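You operate a simulated robot arm through the tools that you are given. There is no shell and no other tool. Be economical: measure what you need, move in short steps, check, and stop when the job is done.

You are at the controls of a simulated robot arm. One attempt, no reset.

## Task
Check the weight of the 91 g butter in the shallow tin.
Fine: switch the scale on, tare the empty tin on it, leave tin and butter there, and switch off after.

Only the result counts: the job must be done as asked and must still hold three seconds after the hand-in. Knocking over, shifting, dropping, spilling or breaking anything else fails it.

## Robot
A 6-joint arm with a fingered hand, fixed in place. Base frame: the origin is at the foot of the arm, x ahead of it, y to its left, z up; the work surface is at about z = 870. Readings come in mm, degrees, newtons and seconds.
With the tool pointing down near the work surface it reaches from about 300 to 800 mm from the base axis. Its first joint turns from -166.0 to 166.0 degrees. Payload 4 kg.
The TCP is the grasp point between the finger pads, 26 mm short of the fingertips. In the tool frame z runs along the fingers and y along their closing line. The gripper opens to 132 mm. The gripper's body begins 73 mm behind the TCP. The gripper is a hand of 5 fingers: y runs from the thumb to the fingers, the wrist lies at [0, 0, -239] in the tool frame.
Orientation is that of the tool frame in the base frame, as a unit quaternion [x, y, z, w]. With the fingers straight down and closing along the base's y, the tool's x points along the base's -x, its y along +y and its z along -z.

## Interface
- The arm moves only by the tool drive_tool. Its argument "deltas" is text: rows parted by semicolons, each of 6 numbers parted by spaces: the shift along the base's x, y, z in mm, then the turn, a rotation vector about the base's x, y, z in degrees. In form: tx ty tz ax ay az; .... A call has 1 to 8 rows; each row is the pose to reach, as a shift and turn from the pose commanded when the call began. Each row takes 0.2 s and may step no farther than 50 mm and 8.6 degrees from the row before; otherwise, the whole call is refused. Where a pose cannot be reached the arm comes as near as it can. A force on the tool above 40 N (or 10 N above the force at the start of the call, whichever is more), or a blocked arm, ends the call early, and 0.2 s more pass. In this call time passes only in rows, and 0.2 s behind the last. It gives the time, the measured TCP pose, the force on the tool (base axes), the opening and the grip force at its end, in the units of the frame above (readings bear some noise), with the torque about the TCP (base axes, N m) and any sound that the robot's microphone picked up.
- Cameras (640 x 400 px; columns grow to the right, rows downward): "scene" is fixed at [51.7, -500, 1466]; the picture's right is [0.60, -0.80, 0.00], its down [-0.44, -0.33, -0.84] and it looks along [0.67, 0.50, -0.55] (base axes); focal length 310 px, centre (320, 200). "wrist" rides on the gripper at [84, 2, -97] in the tool frame; the picture's right is [-0.02, 1.00, 0.00], its down [-0.75, -0.02, -0.66] and it looks along [-0.66, -0.01, 0.75] (tool axes); focal length 270 px, centre (320, 200). There is no depth. A picture from a camera that has moved, and an enlarged one, comes with that camera's place and axes in the base frame and with its lens.
- snapshot(camera): a new picture of that camera. No time passes.
- finger_targets(finger1, finger2, finger3, finger4, thumb_bend): sets how far each is bent, from 0 (flat) to 100 (curled in); at 30 the hand is open as for a grip, at 70 the pads meet at the TCP. One left out holds its place. A second passes; each finger stops where it meets its share of the squeeze, and holds until it gets a number again. It is the only way to open and close the hand. It gives what a move gives, with no picture; readings hold the bend of each and the force on the fingers (four entries, about 0 where the hand has none), thumb and palm.
- inspect(camera, box): a new picture of the part [left, top, right, bottom] of that camera's present view, enlarged. No time passes.
- hand_in(): hands the job in; it is judged then, once.

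Work in short steps. Places have to be worked out from the pictures, the camera data and where the tool is seen: move nearer, look again, correct. Check each grasp and each placing, and mend what went wrong. You have 120 turns and 68 pictures in all, those below and enlarged ones among them. Open the gripper and draw the arm clear of the work before you hand the job in, unless the task says otherwise; then end with one line.

The tools are called after ">>>" by a JSON object that holds its "api" and its "payload". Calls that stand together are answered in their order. drive_tool: Moves the arm, as the interface text tells. Its arguments: {"type":"object","properties":{"deltas":{"type":"string"}},"required":["deltas"]} The other tools are called the same way: finger_targets (finger1, finger2, finger3, finger4, thumb_bend) moves the fingers one by one; snapshot (camera) takes a picture; inspect (camera, box) takes an enlarged picture of a part of a camera's view; hand_in () hands the job in.

At the start:

```text
t: 0.0
position: [534.9, 117.4, 1172.3]
tool_rot: [0.0, 1.0, 0.0, 0.001]
force: [0.1, 0.4, -0.3]
ft_torque: [-0.02, -0.02, 0.03]
gripper_width: 131.5
grasp_force: 0.0
shape: jaw
bend: [30.0, 30.0, 30.0, 30.0, 30.0]
finger forces: [0.1, 0.0, 0.0, 0.1, 0.0, 0.0]
```

scene: 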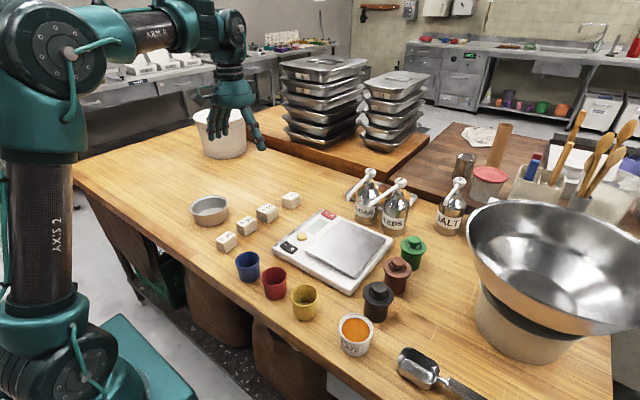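
wrist: 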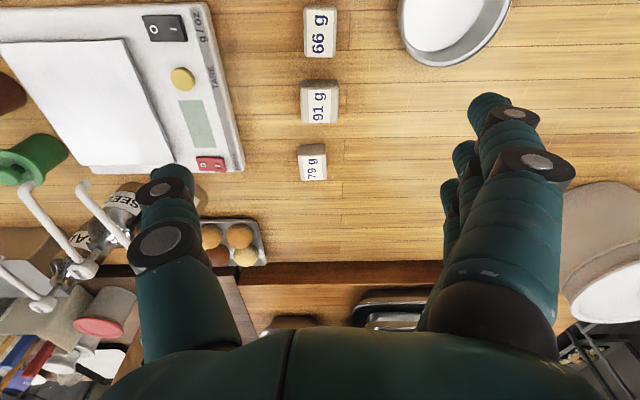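

The scale, butter blocks and tin are in view. I enlarge the area to read details.

>>> {"api": "inspect", "payload": {"camera": "scene", "box": [180, 170, 420, 320]}}

>>> {"api": "inspect", "payload": {"camera": "wrist", "box": [0, 0, 520, 280]}}

```text
2.67 times, centred on (300, 245) of scene
camera zoom: at [51.7, -500.0, 1466.0], right [0.6, -0.8, 0.0], down [-0.44, -0.33, -0.84], along [0.67, 0.5, -0.55], focal length 826 px, centre (373, 80)
```

zoom: 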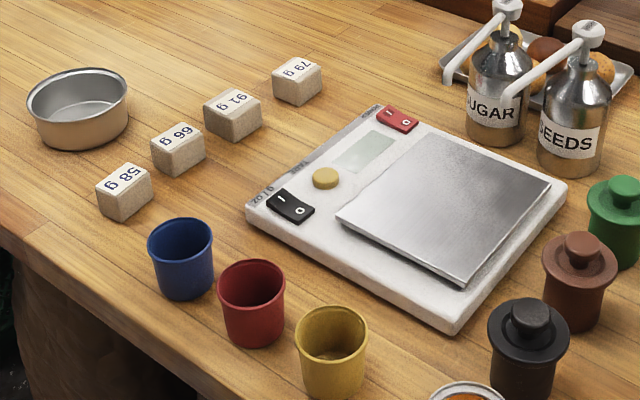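

```text
1.23 times, centred on (260, 140) of wrist
camera zoom: at [448.4, 119.5, 1268.7], right [0.02, 1.0, 0.0], down [0.75, -0.02, 0.66], along [0.66, -0.01, -0.75], focal length 333 px, centre (394, 274)
```

zoom: 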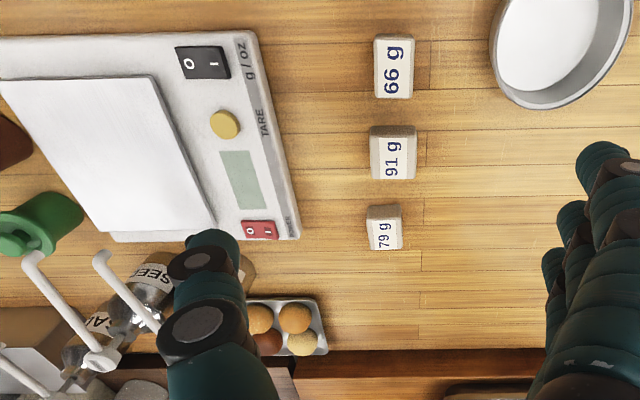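

Estimates: TARE button at about (559,-58,901), red switch (691,-59,901), black switch (503,-60), platform centre about (596,-180), tin (500,281), 91 g butter (598,121). The pump spouts overhang the platform near (637,-160/-220,1025). I curl the four fingers so the thumb can press, and look.

>>> {"api": "finger_targets", "payload": {"finger1": 100, "finger2": 100, "finger3": 100, "finger4": 100, "thumb_bend": 30}}

>>> {"api": "snapshot", "payload": {"camera": "wrist"}}

>>> {"api": "inspect", "payload": {"camera": "scene", "box": [160, 0, 320, 160]}}

```text
t: 1.0
position: [534.2, 116.5, 1172.3]
tool_rot: [0.0, 1.0, 0.0, 0.0]
force: [-0.4, 0.4, -0.1]
ft_torque: [0.03, 0.0, -0.01]
gripper_width: 64.5
grasp_force: 0.0
shape: fingers
bend: [100.0, 100.0, 100.0, 100.0, 30.0]
finger forces: [0.0, 0.0, 0.0, 0.0, 0.0, 0.0]
```

```text
63 pictures are left
camera wrist: at [448.4, 119.5, 1268.7], right [0.02, 1.0, 0.0], down [0.75, -0.02, 0.66], along [0.66, -0.01, -0.75], focal length 270 px, centre (320, 200)
```

wrist: 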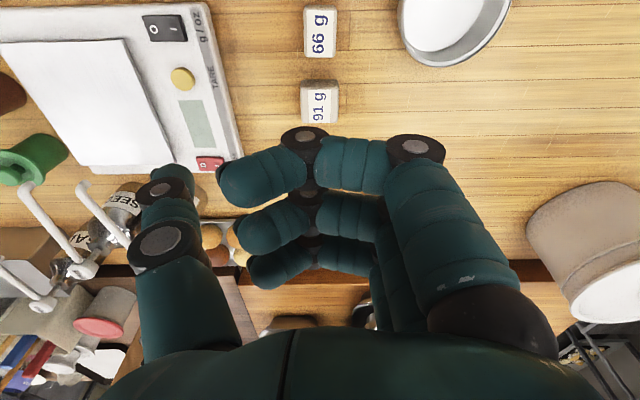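

```text
2.50 times, centred on (240, 80) of scene
camera zoom: at [51.7, -500.0, 1466.0], right [0.6, -0.8, 0.0], down [-0.44, -0.33, -0.84], along [0.67, 0.5, -0.55], focal length 775 px, centre (520, 500)
```

zoom: 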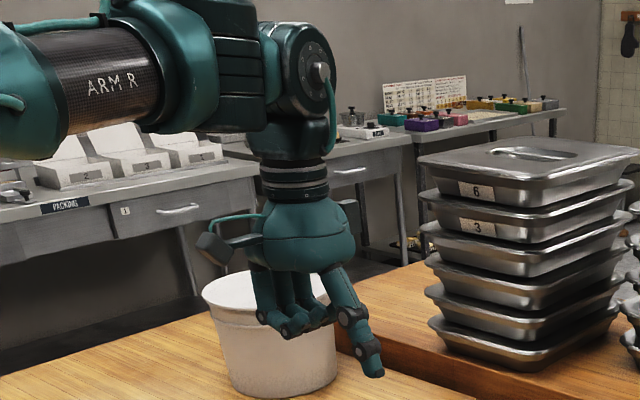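

The thumb tip looks to be about 75–85 mm to -y of the TCP and 25–30 mm below it. I move above the red switch and part of the way down to see it closely.

>>> {"api": "drive_tool", "payload": {"deltas": "30 -25 -20 0 0 0; 65 -45 -40 0 0 0; 100 -65 -60 0 0 0; 130 -85 -80 0 0 0; 145 -96 -110 0 0 0; 145 -96 -140 0 0 0"}}

>>> {"api": "snapshot", "payload": {"camera": "wrist"}}

>>> {"api": "snapshot", "payload": {"camera": "scene"}}

```text
t: 2.4
position: [680.0, 21.0, 1031.3]
tool_rot: [0.0, 1.0, -0.001, 0.0]
force: [0.5, 0.5, 0.4]
ft_torque: [0.03, -0.01, 0.0]
gripper_width: 64.8
grasp_force: 0.1
shape: fingers
bend: [100.0, 100.0, 100.0, 100.0, 30.0]
finger forces: [0.0, 0.1, 0.1, 0.0, 0.0, 0.0]
```

```text
61 pictures are left
camera wrist: at [593.4, 23.0, 1128.3], right [0.02, 1.0, 0.0], down [0.75, -0.02, 0.66], along [0.66, -0.01, -0.75], focal length 270 px, centre (320, 200)
```

wrist: 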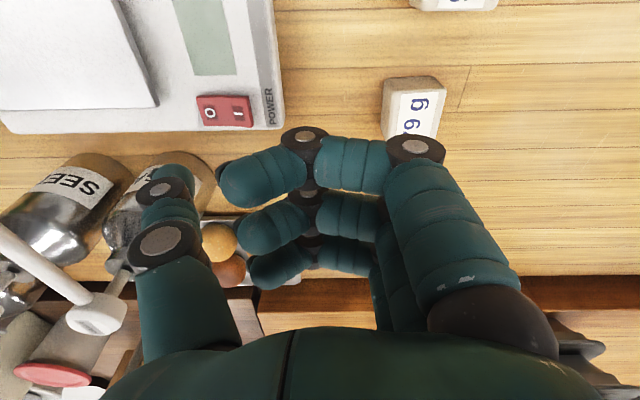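

```text
60 pictures are left
```

scene: 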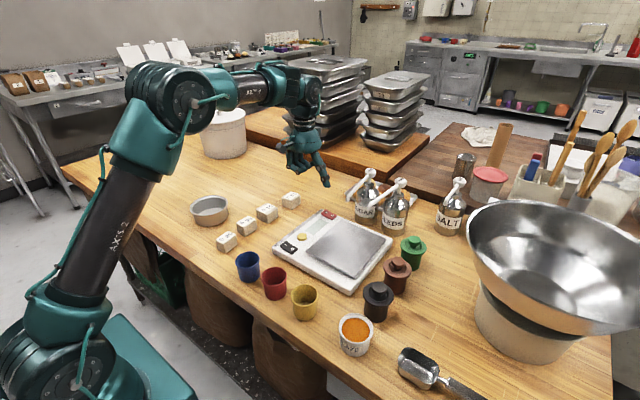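

The red switch is labelled POWER, with its "I" end at about (689,-48). I enlarge it to read the state.

>>> {"api": "inspect", "payload": {"camera": "wrist", "box": [150, 50, 310, 150]}}

>>> {"api": "inspect", "payload": {"camera": "scene", "box": [270, 150, 390, 225]}}

```text
4.00 times, centred on (230, 100) of wrist
camera zoom: at [593.4, 23.0, 1128.3], right [0.02, 1.0, 0.0], down [0.75, -0.02, 0.66], along [0.66, -0.01, -0.75], focal length 1081 px, centre (680, 600)
```

zoom: 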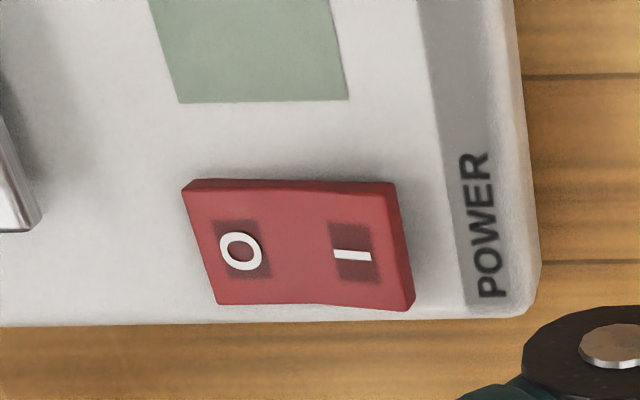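

```text
5.33 times, centred on (330, 188) of scene
camera zoom: at [51.7, -500.0, 1466.0], right [0.6, -0.8, 0.0], down [-0.44, -0.33, -0.84], along [0.67, 0.5, -0.55], focal length 1653 px, centre (267, 267)
```

zoom: 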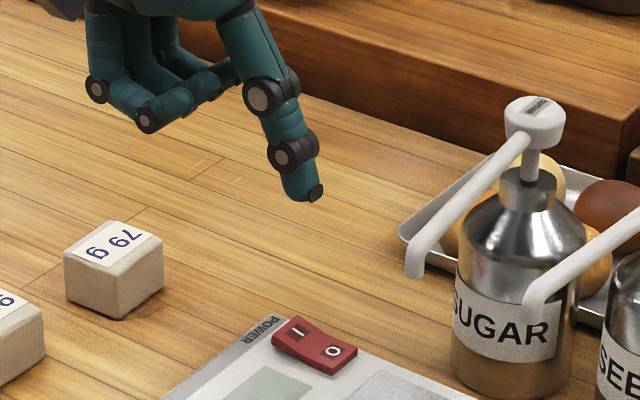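

The "I" end is raised, so the scale is off. The thumb tip is at about (680,-61,1005), so I shift it over the "I" end and lower it to just above.

>>> {"api": "drive_tool", "payload": {"deltas": "9 13 -30 0 0 0; 9 13 -60 0 0 0; 9 13 -82 0 0 0"}}

>>> {"api": "inspect", "payload": {"camera": "scene", "box": [270, 150, 390, 225]}}

>>> {"api": "inspect", "payload": {"camera": "wrist", "box": [80, 80, 320, 230]}}

```text
t: 3.2
position: [688.0, 34.6, 949.1]
tool_rot: [0.001, 1.0, 0.001, 0.0]
force: [-0.6, -0.3, 0.3]
ft_torque: [-0.01, -0.02, -0.01]
gripper_width: 64.7
grasp_force: 0.1
shape: fingers
bend: [100.0, 100.0, 100.0, 100.0, 30.0]
finger forces: [0.0, 0.0, 0.0, 0.0, 0.0, 0.1]
```

```text
5.33 times, centred on (330, 188) of scene
camera zoom: at [51.7, -500.0, 1466.0], right [0.6, -0.8, 0.0], down [-0.44, -0.33, -0.84], along [0.67, 0.5, -0.55], focal length 1653 px, centre (267, 267)
```

zoom: 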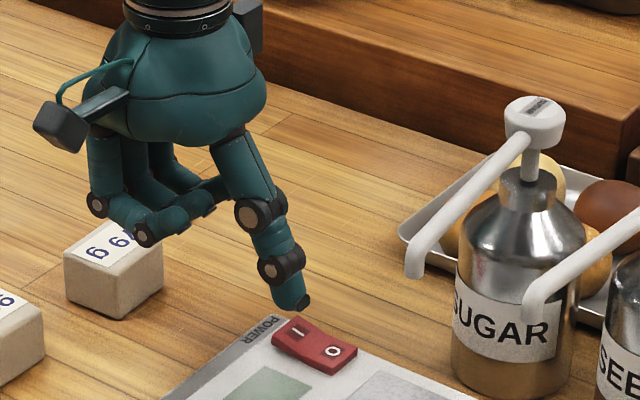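

```text
2.67 times, centred on (200, 155) of wrist
camera zoom: at [602.5, 36.8, 1046.2], right [0.02, 1.0, 0.0], down [0.75, -0.02, 0.66], along [0.66, -0.01, -0.75], focal length 721 px, centre (640, 320)
```

zoom: 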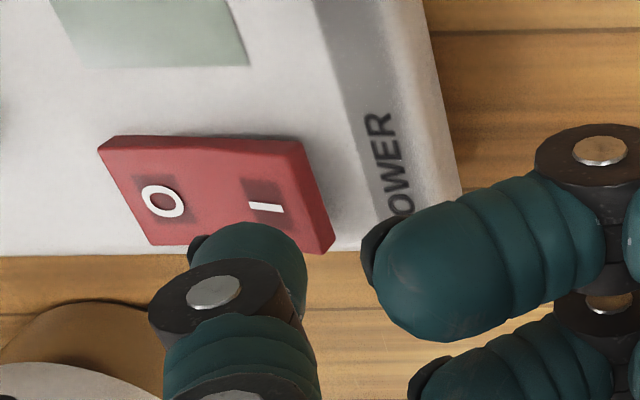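

The tip hangs right above the "I" end. I press down in small steps.

>>> {"api": "drive_tool", "payload": {"deltas": "1 -1 -6 0 0 0; 1 -1 -10 0 0 0; 1 -1 -14 0 0 0; 1 -1 -18 0 0 0; 1 -1 -21 0 0 0"}}

>>> {"api": "inspect", "payload": {"camera": "scene", "box": [270, 150, 390, 225]}}

```text
t: 4.4
position: [689.2, 33.4, 930.6]
tool_rot: [0.0, 1.0, -0.001, 0.001]
force: [0.4, 2.7, 8.2]
ft_torque: [-0.57, 0.01, 0.02]
gripper_width: 65.2
grasp_force: 3.6
shape: fingers
bend: [100.0, 100.0, 100.0, 100.0, 30.0]
finger forces: [0.0, 0.1, 0.1, 0.1, 7.7, 0.1]
```

```text
5.33 times, centred on (330, 188) of scene
camera zoom: at [51.7, -500.0, 1466.0], right [0.6, -0.8, 0.0], down [-0.44, -0.33, -0.84], along [0.67, 0.5, -0.55], focal length 1653 px, centre (267, 267)
```

zoom: 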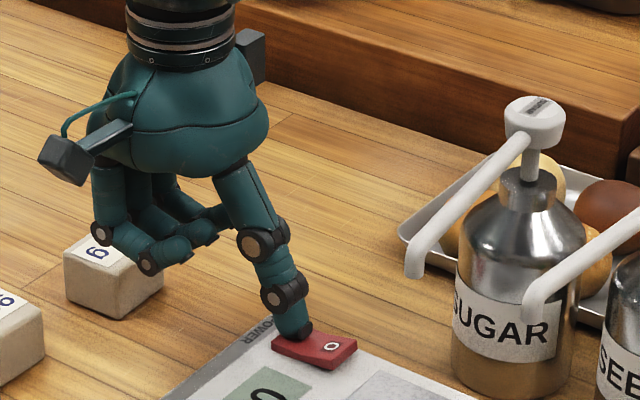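

The rocker has tipped and the display shows 0, so the scale is on. I lift off and check.

>>> {"api": "drive_tool", "payload": {"deltas": "0 0 30 0 0 0; 0 0 75 0 0 0; -20 10 115 0 0 0; -55 30 150 0 0 0; -90 60 170 0 0 0"}}

>>> {"api": "snapshot", "payload": {"camera": "wrist"}}

>>> {"api": "inspect", "payload": {"camera": "scene", "box": [260, 190, 380, 265]}}

```text
refused: row 4 steps farther than a row can; nothing moved
```

```text
54 pictures are left
camera wrist: at [603.3, 35.9, 1026.4], right [0.02, 1.0, 0.0], down [0.75, -0.02, 0.66], along [0.66, -0.01, -0.75], focal length 270 px, centre (320, 200)
```

wrist: 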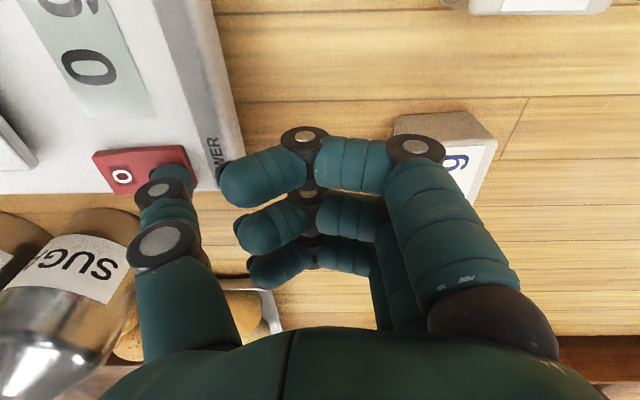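

```text
5.33 times, centred on (320, 228) of scene
camera zoom: at [51.7, -500.0, 1466.0], right [0.6, -0.8, 0.0], down [-0.44, -0.33, -0.84], along [0.67, 0.5, -0.55], focal length 1653 px, centre (320, 53)
```

zoom: 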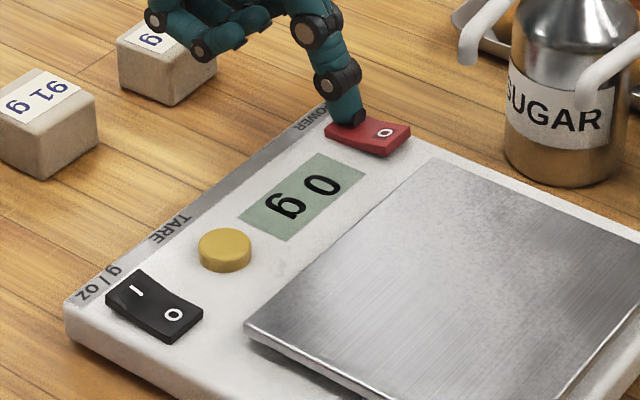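

The display reads "0 g". I raise straight up, then travel toward the tin.

>>> {"api": "drive_tool", "payload": {"deltas": "0 0 40 0 0 0; 0 0 85 0 0 0; -5 5 130 0 0 0; -25 25 170 0 0 0; -50 60 190 0 0 0; -75 100 200 0 0 0; -100 140 200 0 0 0; -120 180 200 0 0 0"}}

>>> {"api": "drive_tool", "payload": {"deltas": "-25 25 0 0 0 0; -50 45 0 0 0 0; -69 68 0 0 0 0"}}

>>> {"api": "finger_targets", "payload": {"finger1": 15, "finger2": 15, "finger3": 15, "finger4": 15, "thumb_bend": 15}}

>>> {"api": "snapshot", "payload": {"camera": "wrist"}}

>>> {"api": "snapshot", "payload": {"camera": "scene"}}

```text
t: 6.2
position: [568.7, 213.3, 1128.3]
tool_rot: [0.001, 1.0, 0.0, -0.001]
force: [0.1, 0.0, 0.3]
ft_torque: [0.0, -0.02, 0.0]
gripper_width: 65.0
grasp_force: 0.1
shape: fingers
bend: [100.0, 100.0, 100.0, 100.0, 30.0]
finger forces: [0.1, 0.1, 0.0, 0.1, 0.0, 0.1]
```

```text
t: 7.0
position: [500.3, 279.3, 1129.0]
tool_rot: [0.0, 1.0, 0.0, 0.0]
force: [0.4, 0.3, -0.4]
ft_torque: [-0.01, -0.04, 0.0]
gripper_width: 64.8
grasp_force: 0.0
shape: fingers
bend: [100.0, 100.0, 100.0, 100.0, 30.0]
finger forces: [0.0, 0.1, 0.0, 0.1, 0.1, 0.0]
```

```text
t: 8.0
position: [499.7, 280.4, 1129.7]
tool_rot: [-0.001, 1.0, 0.0, 0.0]
force: [-0.2, -0.4, 0.7]
ft_torque: [0.01, -0.01, -0.01]
gripper_width: 164.2
grasp_force: 0.0
shape: fingers
bend: [15.0, 15.0, 15.0, 15.0, 16.0]
finger forces: [0.0, 0.0, 0.1, 0.1, 0.0, 0.0]
```

```text
52 pictures are left
camera wrist: at [414.2, 283.1, 1226.0], right [0.02, 1.0, 0.0], down [0.75, -0.02, 0.66], along [0.66, -0.01, -0.75], focal length 270 px, centre (320, 200)
```

wrist: 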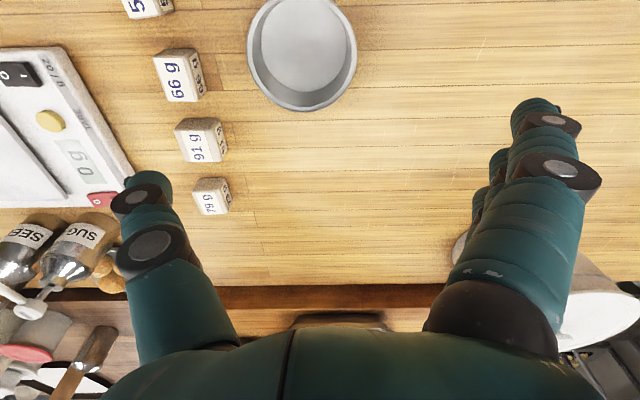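

```text
51 pictures are left
```

scene: 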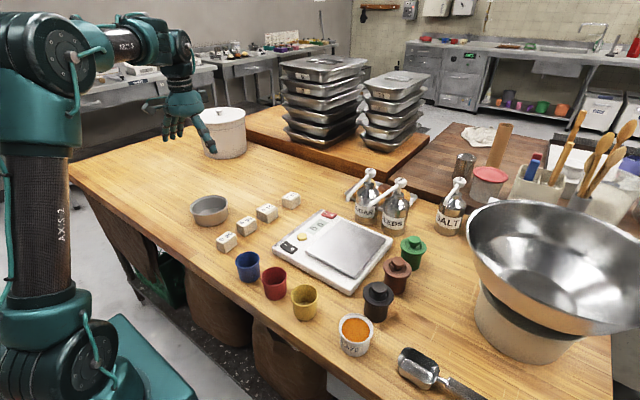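

Using both views, the tin is centred near (487,264), with its rim at z≈909 and a radius of about 59. I'll grip it across y with the middle two fingers and the thumb. Tilting the wrist about 14° toward -x will keep the hand clear of the spouts later.

>>> {"api": "drive_tool", "payload": {"deltas": "-8 -8 -35 0 -7 0; -13 -16 -75 0 -14 0; -13 -16 -115 0 -14 0; -13 -16 -150 0 -14 0"}}

>>> {"api": "finger_targets", "payload": {"finger1": 0, "finger2": 20, "finger3": 20, "finger4": 0, "thumb_bend": 20}}

>>> {"api": "snapshot", "payload": {"camera": "wrist"}}

>>> {"api": "inspect", "payload": {"camera": "scene", "box": [120, 80, 312, 240]}}

```text
t: 9.0
position: [486.2, 266.0, 978.7]
tool_rot: [0.0, 0.992, 0.0, 0.123]
force: [-0.7, -0.1, -0.4]
ft_torque: [0.01, 0.04, 0.03]
gripper_width: 164.3
grasp_force: 0.0
shape: fingers
bend: [15.0, 15.0, 15.0, 15.0, 16.0]
finger forces: [0.1, 0.0, 0.1, 0.1, 0.1, 0.1]
```

```text
t: 10.0
position: [486.6, 266.4, 979.1]
tool_rot: [0.0, 0.992, 0.0, 0.123]
force: [0.3, 0.2, -0.5]
ft_torque: [-0.01, 0.02, 0.01]
gripper_width: 177.3
grasp_force: 0.0
shape: fingers
bend: [0.0, 20.0, 20.0, 0.0, 19.0]
finger forces: [0.0, 0.0, 0.1, 0.0, 0.1, 0.1]
```

```text
50 pictures are left
camera wrist: at [380.4, 268.0, 1052.6], right [0.02, 1.0, 0.01], down [0.57, -0.02, 0.82], along [0.82, -0.01, -0.57], focal length 270 px, centre (320, 200)
```

wrist: 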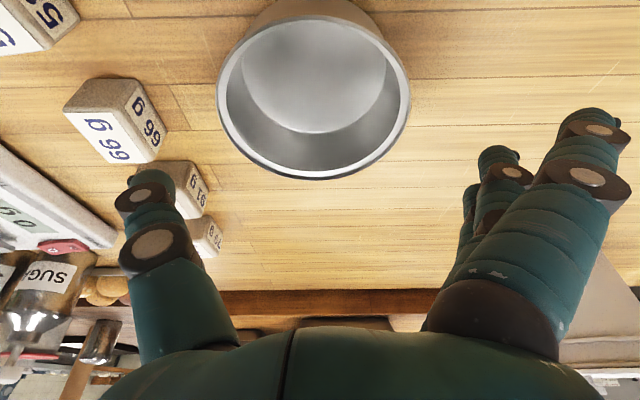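

```text
2.50 times, centred on (216, 160) of scene
camera zoom: at [51.7, -500.0, 1466.0], right [0.6, -0.8, 0.0], down [-0.44, -0.33, -0.84], along [0.67, 0.5, -0.55], focal length 775 px, centre (580, 300)
```

zoom: 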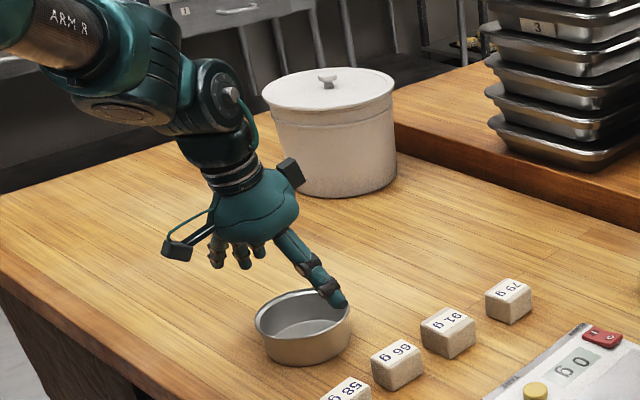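

I enlarge the tin to pin down its centre.

>>> {"api": "inspect", "payload": {"camera": "wrist", "box": [190, 0, 446, 200]}}

>>> {"api": "inspect", "payload": {"camera": "scene", "box": [170, 180, 250, 240]}}

```text
2.00 times, centred on (318, 100) of wrist
camera zoom: at [380.4, 268.0, 1052.6], right [0.02, 1.0, 0.01], down [0.57, -0.02, 0.82], along [0.82, -0.01, -0.57], focal length 541 px, centre (324, 400)
```

zoom: 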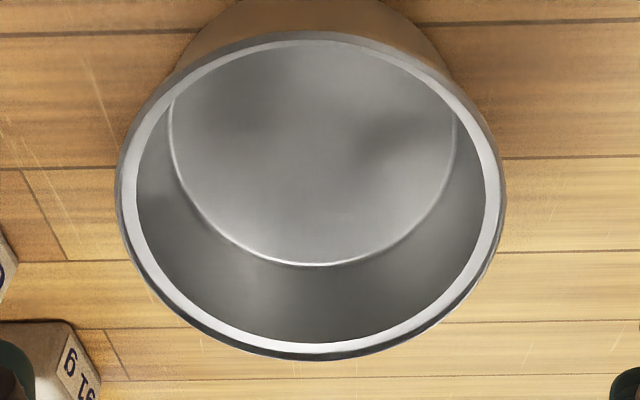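

```text
6.67 times, centred on (210, 210) of scene
camera zoom: at [51.7, -500.0, 1466.0], right [0.6, -0.8, 0.0], down [-0.44, -0.33, -0.84], along [0.67, 0.5, -0.55], focal length 2066 px, centre (1053, 133)
```

zoom: 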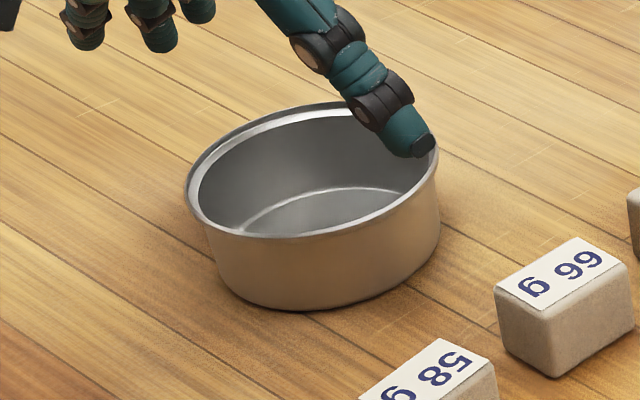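

The fit gives the tin centre at about (491,264.5), rim z≈912 and radius about 59. I descend to TCP z≈908 around it.

>>> {"api": "drive_tool", "payload": {"deltas": "4 -1 -25 0 0 0; 4 -1 -50 0 0 0; 4 -1 -70 0 0 0"}}

>>> {"api": "inspect", "payload": {"camera": "scene", "box": [150, 150, 270, 240]}}

>>> {"api": "snapshot", "payload": {"camera": "wrist"}}

```text
t: 10.8
position: [490.4, 264.4, 908.6]
tool_rot: [0.0, 0.992, 0.0, 0.122]
force: [1.2, 0.7, -0.4]
ft_torque: [0.02, -0.02, 0.0]
gripper_width: 176.8
grasp_force: 0.0
shape: fingers
bend: [0.0, 20.0, 20.0, 0.0, 19.0]
finger forces: [0.0, 0.1, 0.1, 0.0, 0.0, 0.0]
```

```text
4.44 times, centred on (210, 195) of scene
camera zoom: at [51.7, -500.0, 1466.0], right [0.6, -0.8, 0.0], down [-0.44, -0.33, -0.84], along [0.67, 0.5, -0.55], focal length 1377 px, centre (809, 222)
```

zoom: 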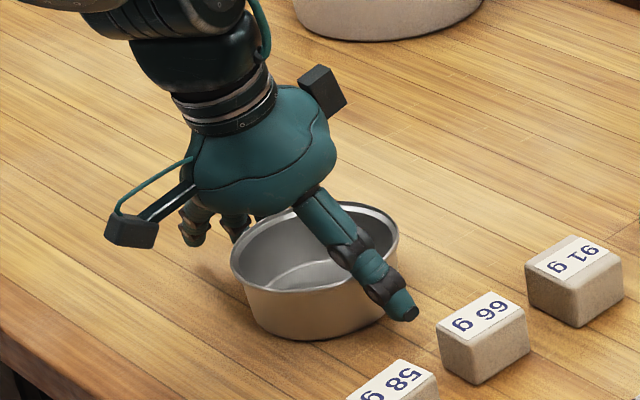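

```text
45 pictures are left
camera wrist: at [384.1, 266.4, 982.5], right [0.02, 1.0, 0.01], down [0.57, -0.02, 0.82], along [0.82, -0.01, -0.57], focal length 270 px, centre (320, 200)
```

wrist: 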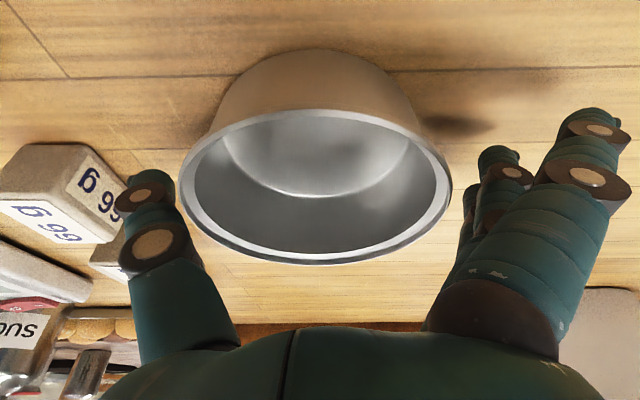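

The thumb and fingers straddle the tin. I close the thumb and the two middle fingers.

>>> {"api": "finger_targets", "payload": {"finger2": 45, "finger3": 45, "thumb_bend": 45}}

>>> {"api": "snapshot", "payload": {"camera": "wrist"}}

>>> {"api": "inspect", "payload": {"camera": "scene", "box": [150, 150, 270, 240]}}

```text
t: 11.8
position: [489.4, 264.7, 909.3]
tool_rot: [0.001, 0.993, 0.0, 0.121]
force: [-0.2, 0.0, 1.2]
ft_torque: [0.12, 0.02, 0.01]
gripper_width: 161.1
grasp_force: 23.6
shape: fingers
bend: [0.0, 40.0, 39.0, 0.0, 40.0]
finger forces: [0.1, 12.5, 11.4, 0.0, 23.5, 0.0]
```

```text
44 pictures are left
camera wrist: at [384.1, 266.5, 982.7], right [0.02, 1.0, 0.01], down [0.57, -0.02, 0.82], along [0.82, -0.01, -0.57], focal length 270 px, centre (320, 200)
```

wrist: 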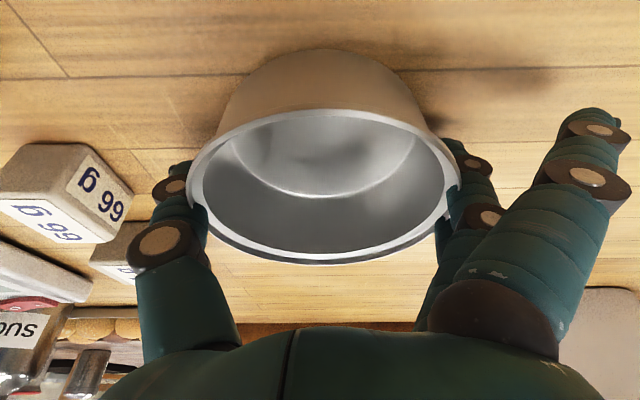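

```text
4.44 times, centred on (210, 195) of scene
camera zoom: at [51.7, -500.0, 1466.0], right [0.6, -0.8, 0.0], down [-0.44, -0.33, -0.84], along [0.67, 0.5, -0.55], focal length 1377 px, centre (809, 222)
```

zoom: 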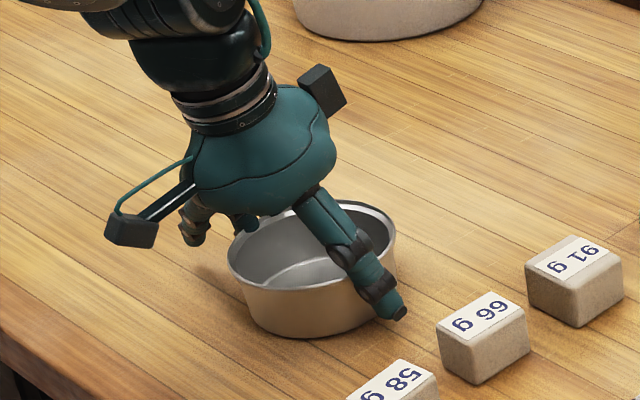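

The grip holds at 23 N, balanced between the thumb and the two fingers. I lift and check.

>>> {"api": "drive_tool", "payload": {"deltas": "0 0 10 0 0 0; 0 0 30 0 0 0; 0 0 60 0 0 0; 0 0 100 0 0 0"}}

>>> {"api": "snapshot", "payload": {"camera": "wrist"}}

>>> {"api": "inspect", "payload": {"camera": "scene", "box": [150, 120, 270, 210]}}

```text
t: 12.8
position: [491.2, 264.4, 1009.0]
tool_rot: [0.0, 0.993, 0.0, 0.121]
force: [-0.2, 0.3, -0.7]
ft_torque: [-0.01, 0.0, -0.01]
gripper_width: 161.3
grasp_force: 23.0
shape: fingers
bend: [0.0, 40.0, 39.0, 0.0, 40.0]
finger forces: [0.0, 12.3, 11.1, 0.0, 23.1, 0.0]
```

```text
42 pictures are left
camera wrist: at [383.8, 266.4, 1083.3], right [0.02, 1.0, 0.0], down [0.57, -0.01, 0.82], along [0.82, -0.01, -0.57], focal length 270 px, centre (320, 200)
```

wrist: 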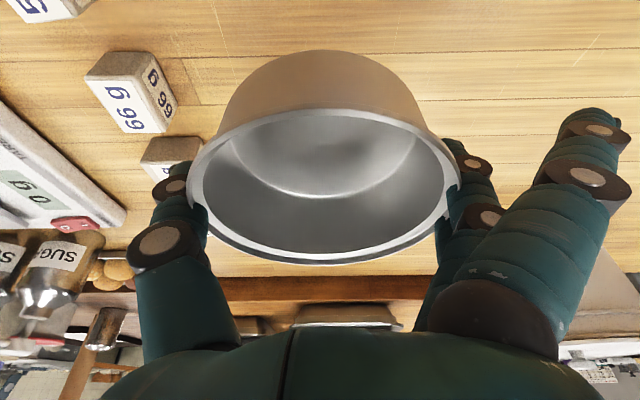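

```text
4.44 times, centred on (210, 165) of scene
camera zoom: at [51.7, -500.0, 1466.0], right [0.6, -0.8, 0.0], down [-0.44, -0.33, -0.84], along [0.67, 0.5, -0.55], focal length 1377 px, centre (809, 356)
```

zoom: 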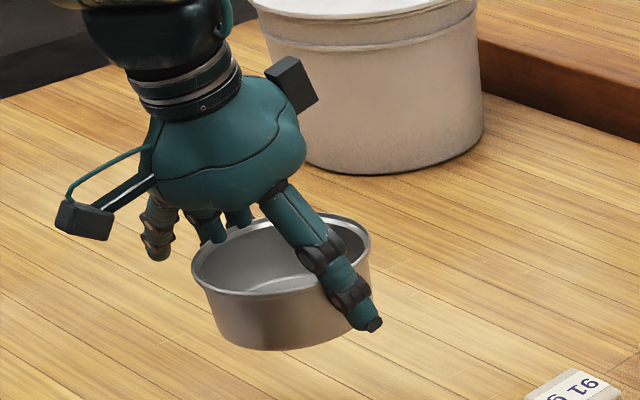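

The tin is held level, about 39 mm of it below the TCP. I carry it over the blocks, then go low under the spout height toward the platform at about (588,-177), stopping short to check.

>>> {"api": "drive_tool", "payload": {"deltas": "12 -45 0 0 0 0; 24 -90 0 0 0 0; 36 -135 0 0 0 0; 48 -180 0 0 0 0; 60 -225 -5 0 0 0; 70 -267 -25 0 0 0; 80 -308 -42 0 0 0; 88 -352 -44 0 0 0"}}

>>> {"api": "snapshot", "payload": {"camera": "scene"}}

>>> {"api": "snapshot", "payload": {"camera": "wrist"}}

```text
t: 14.6
position: [579.7, -88.3, 965.1]
tool_rot: [0.0, 0.992, 0.0, 0.123]
force: [0.2, 0.4, -0.4]
ft_torque: [-0.03, 0.0, -0.03]
gripper_width: 160.9
grasp_force: 23.1
shape: fingers
bend: [0.0, 40.0, 39.0, 0.0, 40.0]
finger forces: [0.1, 12.0, 11.0, 0.0, 22.7, 0.0]
```

```text
40 pictures are left
```

scene: 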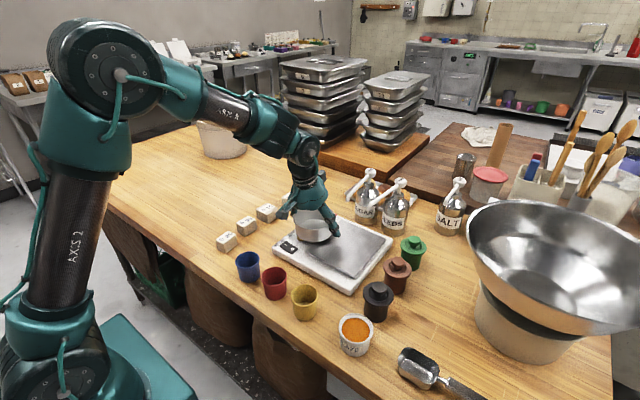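

```text
39 pictures are left
camera wrist: at [473.2, -86.5, 1038.1], right [0.02, 1.0, 0.01], down [0.57, -0.02, 0.82], along [0.82, -0.01, -0.57], focal length 270 px, centre (320, 200)
```

wrist: 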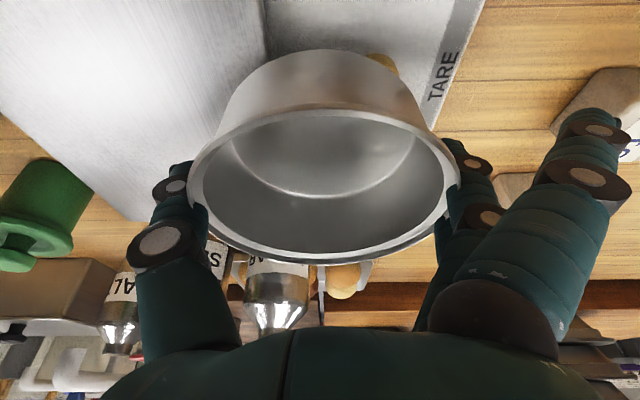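

The path is clear so far. I move half the remaining way and check the spout clearance.

>>> {"api": "drive_tool", "payload": {"deltas": "2 -25 0 0 0 0; 4 -48 0 0 0 0"}}

>>> {"api": "inspect", "payload": {"camera": "scene", "box": [260, 140, 420, 270]}}

```text
t: 15.2
position: [583.1, -136.3, 964.6]
tool_rot: [0.001, 0.992, 0.0, 0.123]
force: [1.4, 0.4, -0.6]
ft_torque: [0.03, 0.0, 0.01]
gripper_width: 161.2
grasp_force: 22.4
shape: fingers
bend: [0.0, 40.0, 39.0, 0.0, 40.0]
finger forces: [0.0, 11.9, 10.7, 0.0, 22.4, 0.0]
```

```text
3.08 times, centred on (340, 205) of scene
camera zoom: at [51.7, -500.0, 1466.0], right [0.6, -0.8, 0.0], down [-0.44, -0.33, -0.84], along [0.67, 0.5, -0.55], focal length 954 px, centre (258, 185)
```

zoom: 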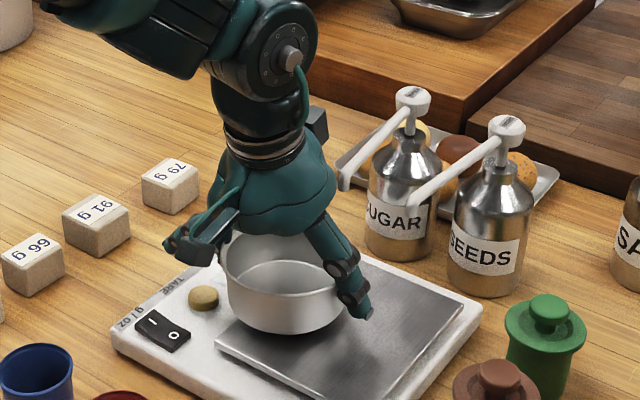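

In the image the palm nears the spout, but the spout sits about 60–70 mm further out in x. To be safe I keep x≈580 and finish to y≈-176.

>>> {"api": "drive_tool", "payload": {"deltas": "-2 -15 0 0 0 0; -3 -30 0 0 0 0; -3 -40 0 0 0 0"}}

>>> {"api": "inspect", "payload": {"camera": "scene", "box": [260, 140, 420, 270]}}

>>> {"api": "snapshot", "payload": {"camera": "wrist"}}

```text
t: 16.0
position: [580.3, -176.9, 963.5]
tool_rot: [-0.001, 0.993, 0.0, 0.122]
force: [-0.1, -0.3, -0.8]
ft_torque: [0.01, 0.02, 0.01]
gripper_width: 161.1
grasp_force: 22.7
shape: fingers
bend: [0.0, 40.0, 39.0, 0.0, 40.0]
finger forces: [0.1, 11.9, 10.6, 0.1, 22.5, 0.0]
```

```text
3.08 times, centred on (340, 205) of scene
camera zoom: at [51.7, -500.0, 1466.0], right [0.6, -0.8, 0.0], down [-0.44, -0.33, -0.84], along [0.67, 0.5, -0.55], focal length 954 px, centre (258, 185)
```

zoom: 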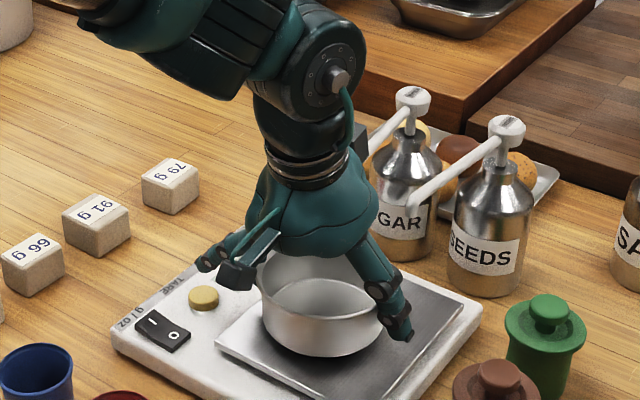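

```text
36 pictures are left
camera wrist: at [473.5, -174.2, 1037.9], right [0.02, 1.0, 0.0], down [0.57, -0.02, 0.82], along [0.82, -0.01, -0.57], focal length 270 px, centre (320, 200)
```

wrist: 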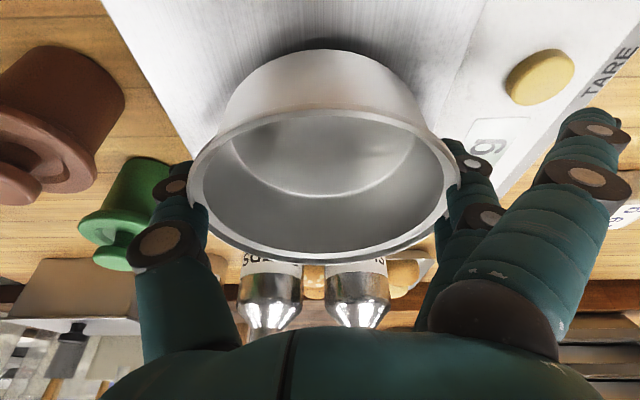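

The tin is over the platform and nothing is touched. I lower it gently until contact.

>>> {"api": "drive_tool", "payload": {"deltas": "0 0 -5 0 0 0; 0 0 -9 0 0 0; 0 0 -12 0 0 0"}}

>>> {"api": "inspect", "payload": {"camera": "scene", "box": [290, 190, 390, 270]}}

```text
t: 16.8
position: [581.2, -177.4, 954.7]
tool_rot: [0.0, 0.992, -0.001, 0.123]
force: [-2.3, -1.4, 18.8]
ft_torque: [0.47, 0.08, 0.08]
gripper_width: 160.8
grasp_force: 23.8
shape: fingers
bend: [0.0, 40.0, 40.0, 0.0, 41.0]
finger forces: [0.1, 12.5, 11.5, 0.0, 23.5, 0.1]
```

```text
5.00 times, centred on (340, 230) of scene
camera zoom: at [51.7, -500.0, 1466.0], right [0.6, -0.8, 0.0], down [-0.44, -0.33, -0.84], along [0.67, 0.5, -0.55], focal length 1549 px, centre (220, 50)
```

zoom: 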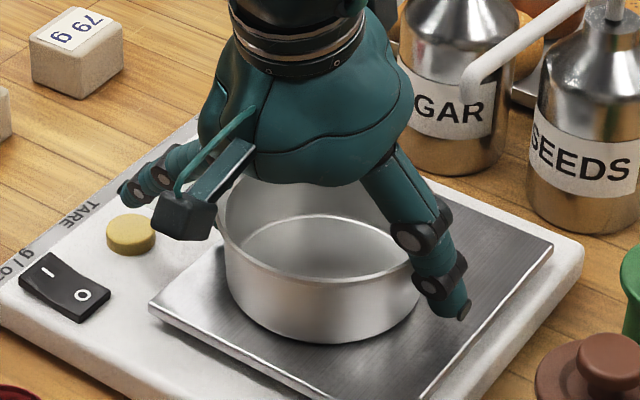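

Contact at TCP z≈955, so the platform top is about 915. I relax the pressure and release.

>>> {"api": "drive_tool", "payload": {"deltas": "0 0 3 0 0 0"}}

>>> {"api": "finger_targets", "payload": {"finger2": 20, "finger3": 20, "thumb_bend": 22}}

>>> {"api": "inspect", "payload": {"camera": "scene", "box": [260, 140, 420, 270]}}

>>> {"api": "snapshot", "payload": {"camera": "wrist"}}

```text
t: 17.2
position: [579.8, -175.8, 955.2]
tool_rot: [0.0, 0.993, 0.0, 0.121]
force: [2.0, -0.7, 6.4]
ft_torque: [0.23, 0.04, -0.02]
gripper_width: 160.8
grasp_force: 21.5
shape: fingers
bend: [0.0, 41.0, 40.0, 0.0, 41.0]
finger forces: [0.0, 11.2, 10.2, 0.0, 21.6, 0.1]
```

```text
t: 18.2
position: [579.0, -176.6, 956.2]
tool_rot: [-0.001, 0.993, 0.0, 0.122]
force: [-0.4, 0.4, -0.6]
ft_torque: [-0.06, 0.01, 0.01]
gripper_width: 175.7
grasp_force: 0.1
shape: fingers
bend: [0.0, 20.0, 20.0, 0.0, 22.0]
finger forces: [0.0, 0.0, 0.0, 0.0, 0.0, 0.1]
```

```text
3.08 times, centred on (340, 205) of scene
camera zoom: at [51.7, -500.0, 1466.0], right [0.6, -0.8, 0.0], down [-0.44, -0.33, -0.84], along [0.67, 0.5, -0.55], focal length 954 px, centre (258, 185)
```

zoom: 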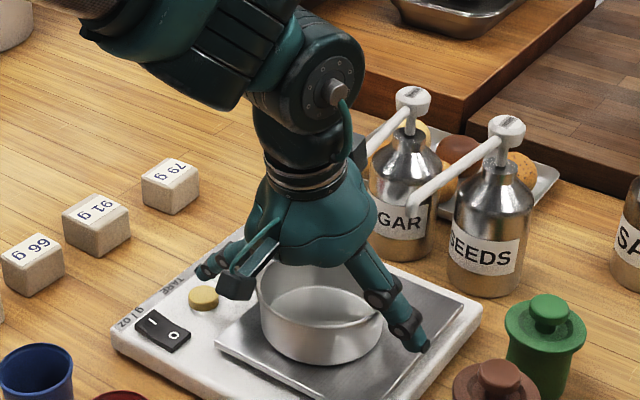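

```text
33 pictures are left
camera wrist: at [473.2, -173.9, 1028.9], right [0.02, 1.0, 0.01], down [0.57, -0.02, 0.82], along [0.82, -0.01, -0.57], focal length 270 px, centre (320, 200)
```

wrist: 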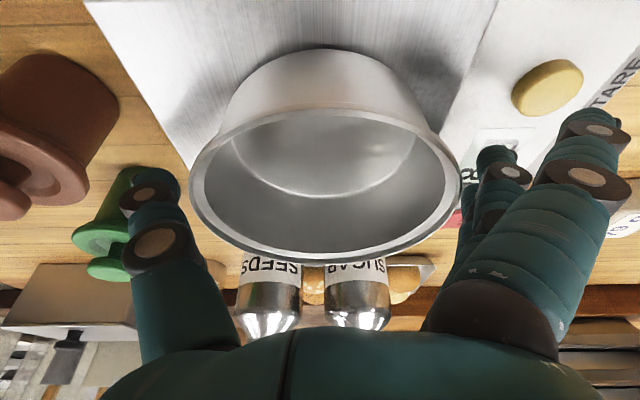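

The tin is released and stands on the platform. I withdraw up and back away from the spouts.

>>> {"api": "drive_tool", "payload": {"deltas": "-8 0 30 0 0 0; -20 0 62 0 0 0; -40 0 95 0 0 0; -60 10 130 0 0 0; -60 55 140 0 7 0; -50 95 145 0 14 0; -40 140 145 0 14 0; -30 180 145 0 14 0"}}

>>> {"api": "finger_targets", "payload": {"finger1": 100, "finger2": 100, "finger3": 100, "finger4": 100, "thumb_bend": 30}}

>>> {"api": "snapshot", "payload": {"camera": "wrist"}}

>>> {"api": "inspect", "payload": {"camera": "scene", "box": [260, 140, 420, 270]}}

```text
t: 20.0
position: [549.9, 5.4, 1102.1]
tool_rot: [0.0, 1.0, 0.0, -0.001]
force: [0.9, 0.4, -0.2]
ft_torque: [-0.01, 0.02, 0.02]
gripper_width: 175.9
grasp_force: 0.1
shape: fingers
bend: [0.0, 20.0, 20.0, 0.0, 22.0]
finger forces: [0.0, 0.0, 0.0, 0.0, 0.0, 0.0]
```

```text
t: 21.0
position: [549.7, 4.5, 1101.1]
tool_rot: [0.0, 1.0, 0.001, 0.0]
force: [-0.5, 0.4, -0.4]
ft_torque: [0.04, 0.03, 0.02]
gripper_width: 65.0
grasp_force: 0.0
shape: fingers
bend: [100.0, 100.0, 100.0, 100.0, 30.0]
finger forces: [0.0, 0.0, 0.0, 0.0, 0.0, 0.0]
```

```text
32 pictures are left
camera wrist: at [464.2, 7.4, 1198.2], right [0.02, 1.0, 0.0], down [0.75, -0.02, 0.66], along [0.66, -0.01, -0.75], focal length 270 px, centre (320, 200)
```

wrist: 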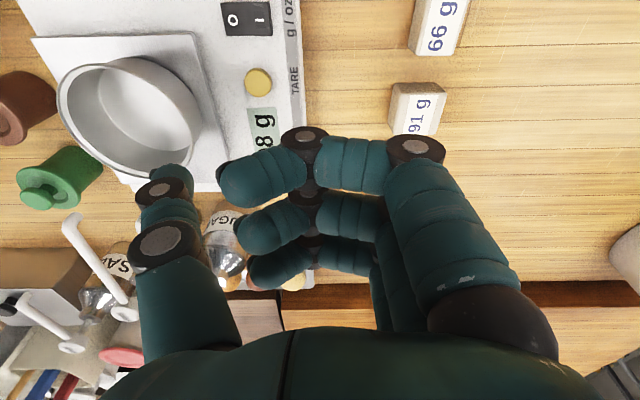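

```text
3.08 times, centred on (340, 205) of scene
camera zoom: at [51.7, -500.0, 1466.0], right [0.6, -0.8, 0.0], down [-0.44, -0.33, -0.84], along [0.67, 0.5, -0.55], focal length 954 px, centre (258, 185)
```

zoom: 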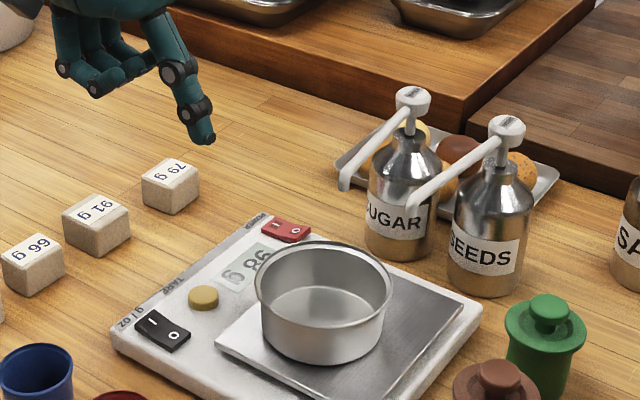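

The display shows the tin's weight and the tin is well placed. The TARE button is at about (557,-58), so I bring the thumb over it and down close.

>>> {"api": "drive_tool", "payload": {"deltas": "7 17 -40 0 0 0; 7 17 -80 0 0 0; 7 17 -120 0 0 0; 7 17 -150 0 0 0"}}

>>> {"api": "inspect", "payload": {"camera": "scene", "box": [260, 160, 380, 250]}}

>>> {"api": "inspect", "payload": {"camera": "wrist", "box": [80, 80, 320, 230]}}

```text
t: 22.0
position: [556.7, 21.0, 951.5]
tool_rot: [0.0, 1.0, 0.0, 0.0]
force: [-0.2, 1.3, 0.5]
ft_torque: [0.01, 0.0, 0.01]
gripper_width: 65.1
grasp_force: 0.1
shape: fingers
bend: [100.0, 100.0, 100.0, 100.0, 30.0]
finger forces: [0.0, 0.0, 0.0, 0.0, 0.1, 0.0]
```

```text
4.44 times, centred on (320, 205) of scene
camera zoom: at [51.7, -500.0, 1466.0], right [0.6, -0.8, 0.0], down [-0.44, -0.33, -0.84], along [0.67, 0.5, -0.55], focal length 1377 px, centre (320, 178)
```

zoom: 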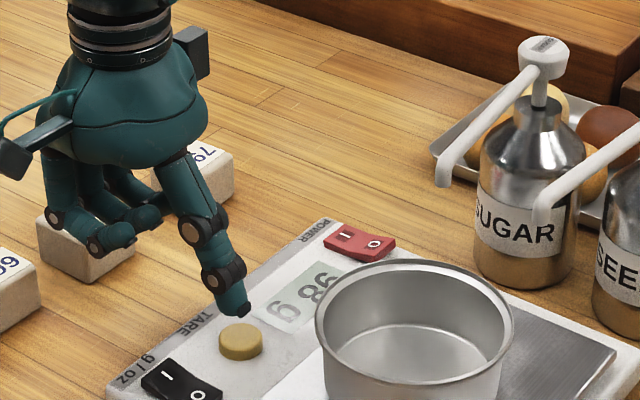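

```text
2.67 times, centred on (200, 155) of wrist
camera zoom: at [471.4, 23.8, 1047.6], right [0.02, 1.0, 0.0], down [0.75, -0.02, 0.66], along [0.66, -0.01, -0.75], focal length 721 px, centre (640, 320)
```

zoom: 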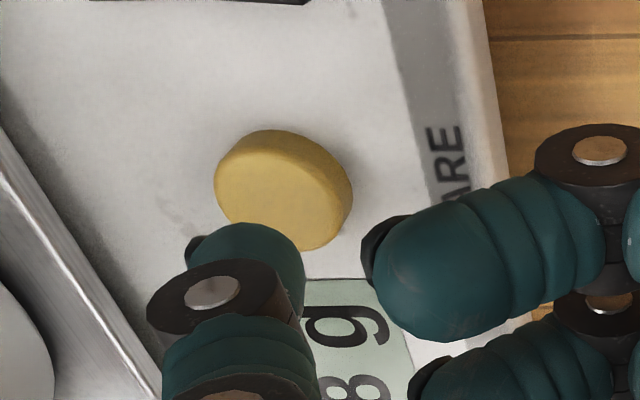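

The tip hangs about 18 mm over the button. I press down gently with a 2 mm correction.

>>> {"api": "drive_tool", "payload": {"deltas": "-2 1 -8 0 0 0; -2 1 -13 0 0 0; -2 1 -17 0 0 0; -2 1 -20 0 0 0; -2 1 -22 0 0 0"}}

>>> {"api": "inspect", "payload": {"camera": "scene", "box": [260, 160, 380, 250]}}

```text
t: 23.2
position: [555.1, 22.7, 928.0]
tool_rot: [0.0, 1.0, 0.0, 0.0]
force: [-1.9, 0.1, 2.8]
ft_torque: [-0.22, 0.03, -0.07]
gripper_width: 65.0
grasp_force: 1.8
shape: fingers
bend: [100.0, 100.0, 100.0, 100.0, 30.0]
finger forces: [0.1, 0.0, 0.0, 0.0, 3.0, 0.0]
heard: click
```

```text
4.44 times, centred on (320, 205) of scene
camera zoom: at [51.7, -500.0, 1466.0], right [0.6, -0.8, 0.0], down [-0.44, -0.33, -0.84], along [0.67, 0.5, -0.55], focal length 1377 px, centre (320, 178)
```

zoom: 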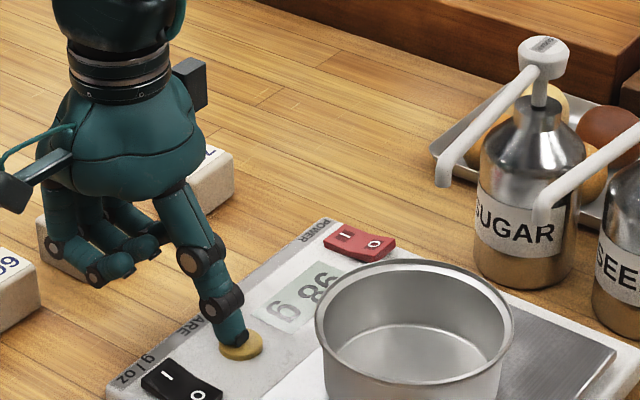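

A click was heard, but the display still shows 98. I lift off and look again.

>>> {"api": "drive_tool", "payload": {"deltas": "0 0 15 0 0 0; 0 0 30 0 0 0; 0 0 30 0 0 0"}}

>>> {"api": "inspect", "payload": {"camera": "scene", "box": [260, 160, 380, 250]}}

```text
t: 24.0
position: [554.4, 22.9, 959.3]
tool_rot: [0.0, 1.0, 0.0, -0.001]
force: [0.6, 0.3, -0.2]
ft_torque: [0.01, -0.01, -0.03]
gripper_width: 64.9
grasp_force: 0.1
shape: fingers
bend: [100.0, 100.0, 100.0, 100.0, 30.0]
finger forces: [0.0, 0.1, 0.1, 0.0, 0.1, 0.1]
```

```text
4.44 times, centred on (320, 205) of scene
camera zoom: at [51.7, -500.0, 1466.0], right [0.6, -0.8, 0.0], down [-0.44, -0.33, -0.84], along [0.67, 0.5, -0.55], focal length 1377 px, centre (320, 178)
```

zoom: 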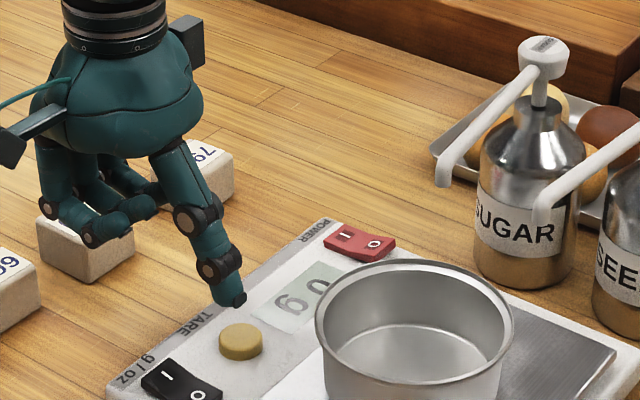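

The display now shows "0 g", so the tare worked. I rise and move over the 91 g butter with the hand opened.

>>> {"api": "drive_tool", "payload": {"deltas": "0 5 45 0 0 0; 10 25 80 0 0 0; 20 60 100 0 0 0; 35 98 100 0 0 0"}}

>>> {"api": "finger_targets", "payload": {"finger1": 30, "finger2": 45, "finger3": 45, "finger4": 30, "thumb_bend": 45}}

>>> {"api": "snapshot", "payload": {"camera": "wrist"}}

>>> {"api": "inspect", "payload": {"camera": "scene", "box": [200, 130, 340, 250]}}

```text
t: 25.0
position: [590.2, 121.1, 1059.4]
tool_rot: [0.0, 1.0, 0.0, 0.0]
force: [-0.1, 0.3, -1.0]
ft_torque: [-0.01, 0.01, -0.01]
gripper_width: 65.0
grasp_force: 0.1
shape: fingers
bend: [100.0, 100.0, 100.0, 100.0, 30.0]
finger forces: [0.0, 0.0, 0.1, 0.1, 0.1, 0.1]
```

```text
t: 26.0
position: [589.2, 120.5, 1058.2]
tool_rot: [0.0, 1.0, 0.0, 0.0]
force: [0.5, -0.6, 0.1]
ft_torque: [0.05, -0.01, 0.02]
gripper_width: 114.9
grasp_force: 0.0
shape: fingers
bend: [30.0, 45.0, 45.0, 30.0, 45.0]
finger forces: [0.0, 0.1, 0.1, 0.0, 0.0, 0.0]
```

```text
26 pictures are left
camera wrist: at [503.6, 122.7, 1155.4], right [0.02, 1.0, 0.0], down [0.75, -0.02, 0.66], along [0.66, -0.01, -0.75], focal length 270 px, centre (320, 200)
```

wrist: 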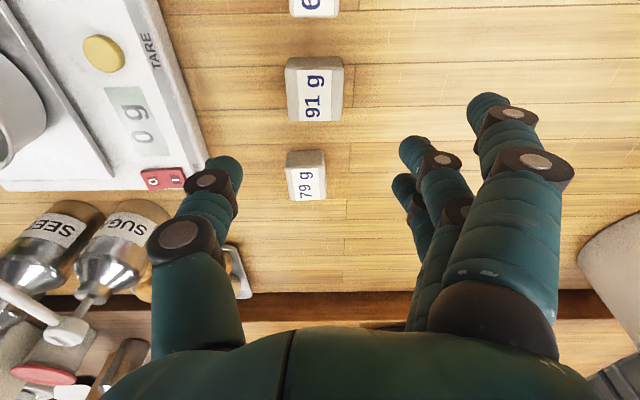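

```text
3.33 times, centred on (270, 190) of scene
camera zoom: at [51.7, -500.0, 1466.0], right [0.6, -0.8, 0.0], down [-0.44, -0.33, -0.84], along [0.67, 0.5, -0.55], focal length 1033 px, centre (487, 233)
```

zoom: 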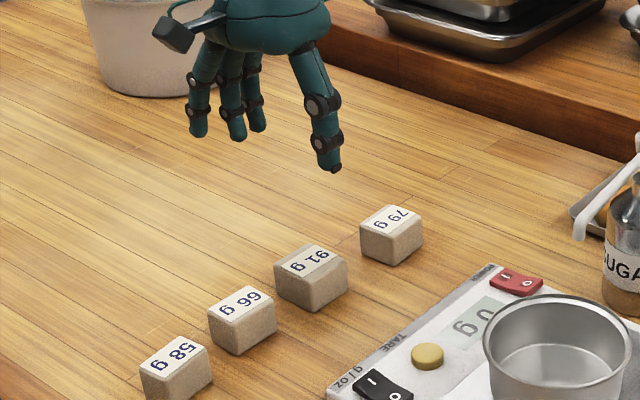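

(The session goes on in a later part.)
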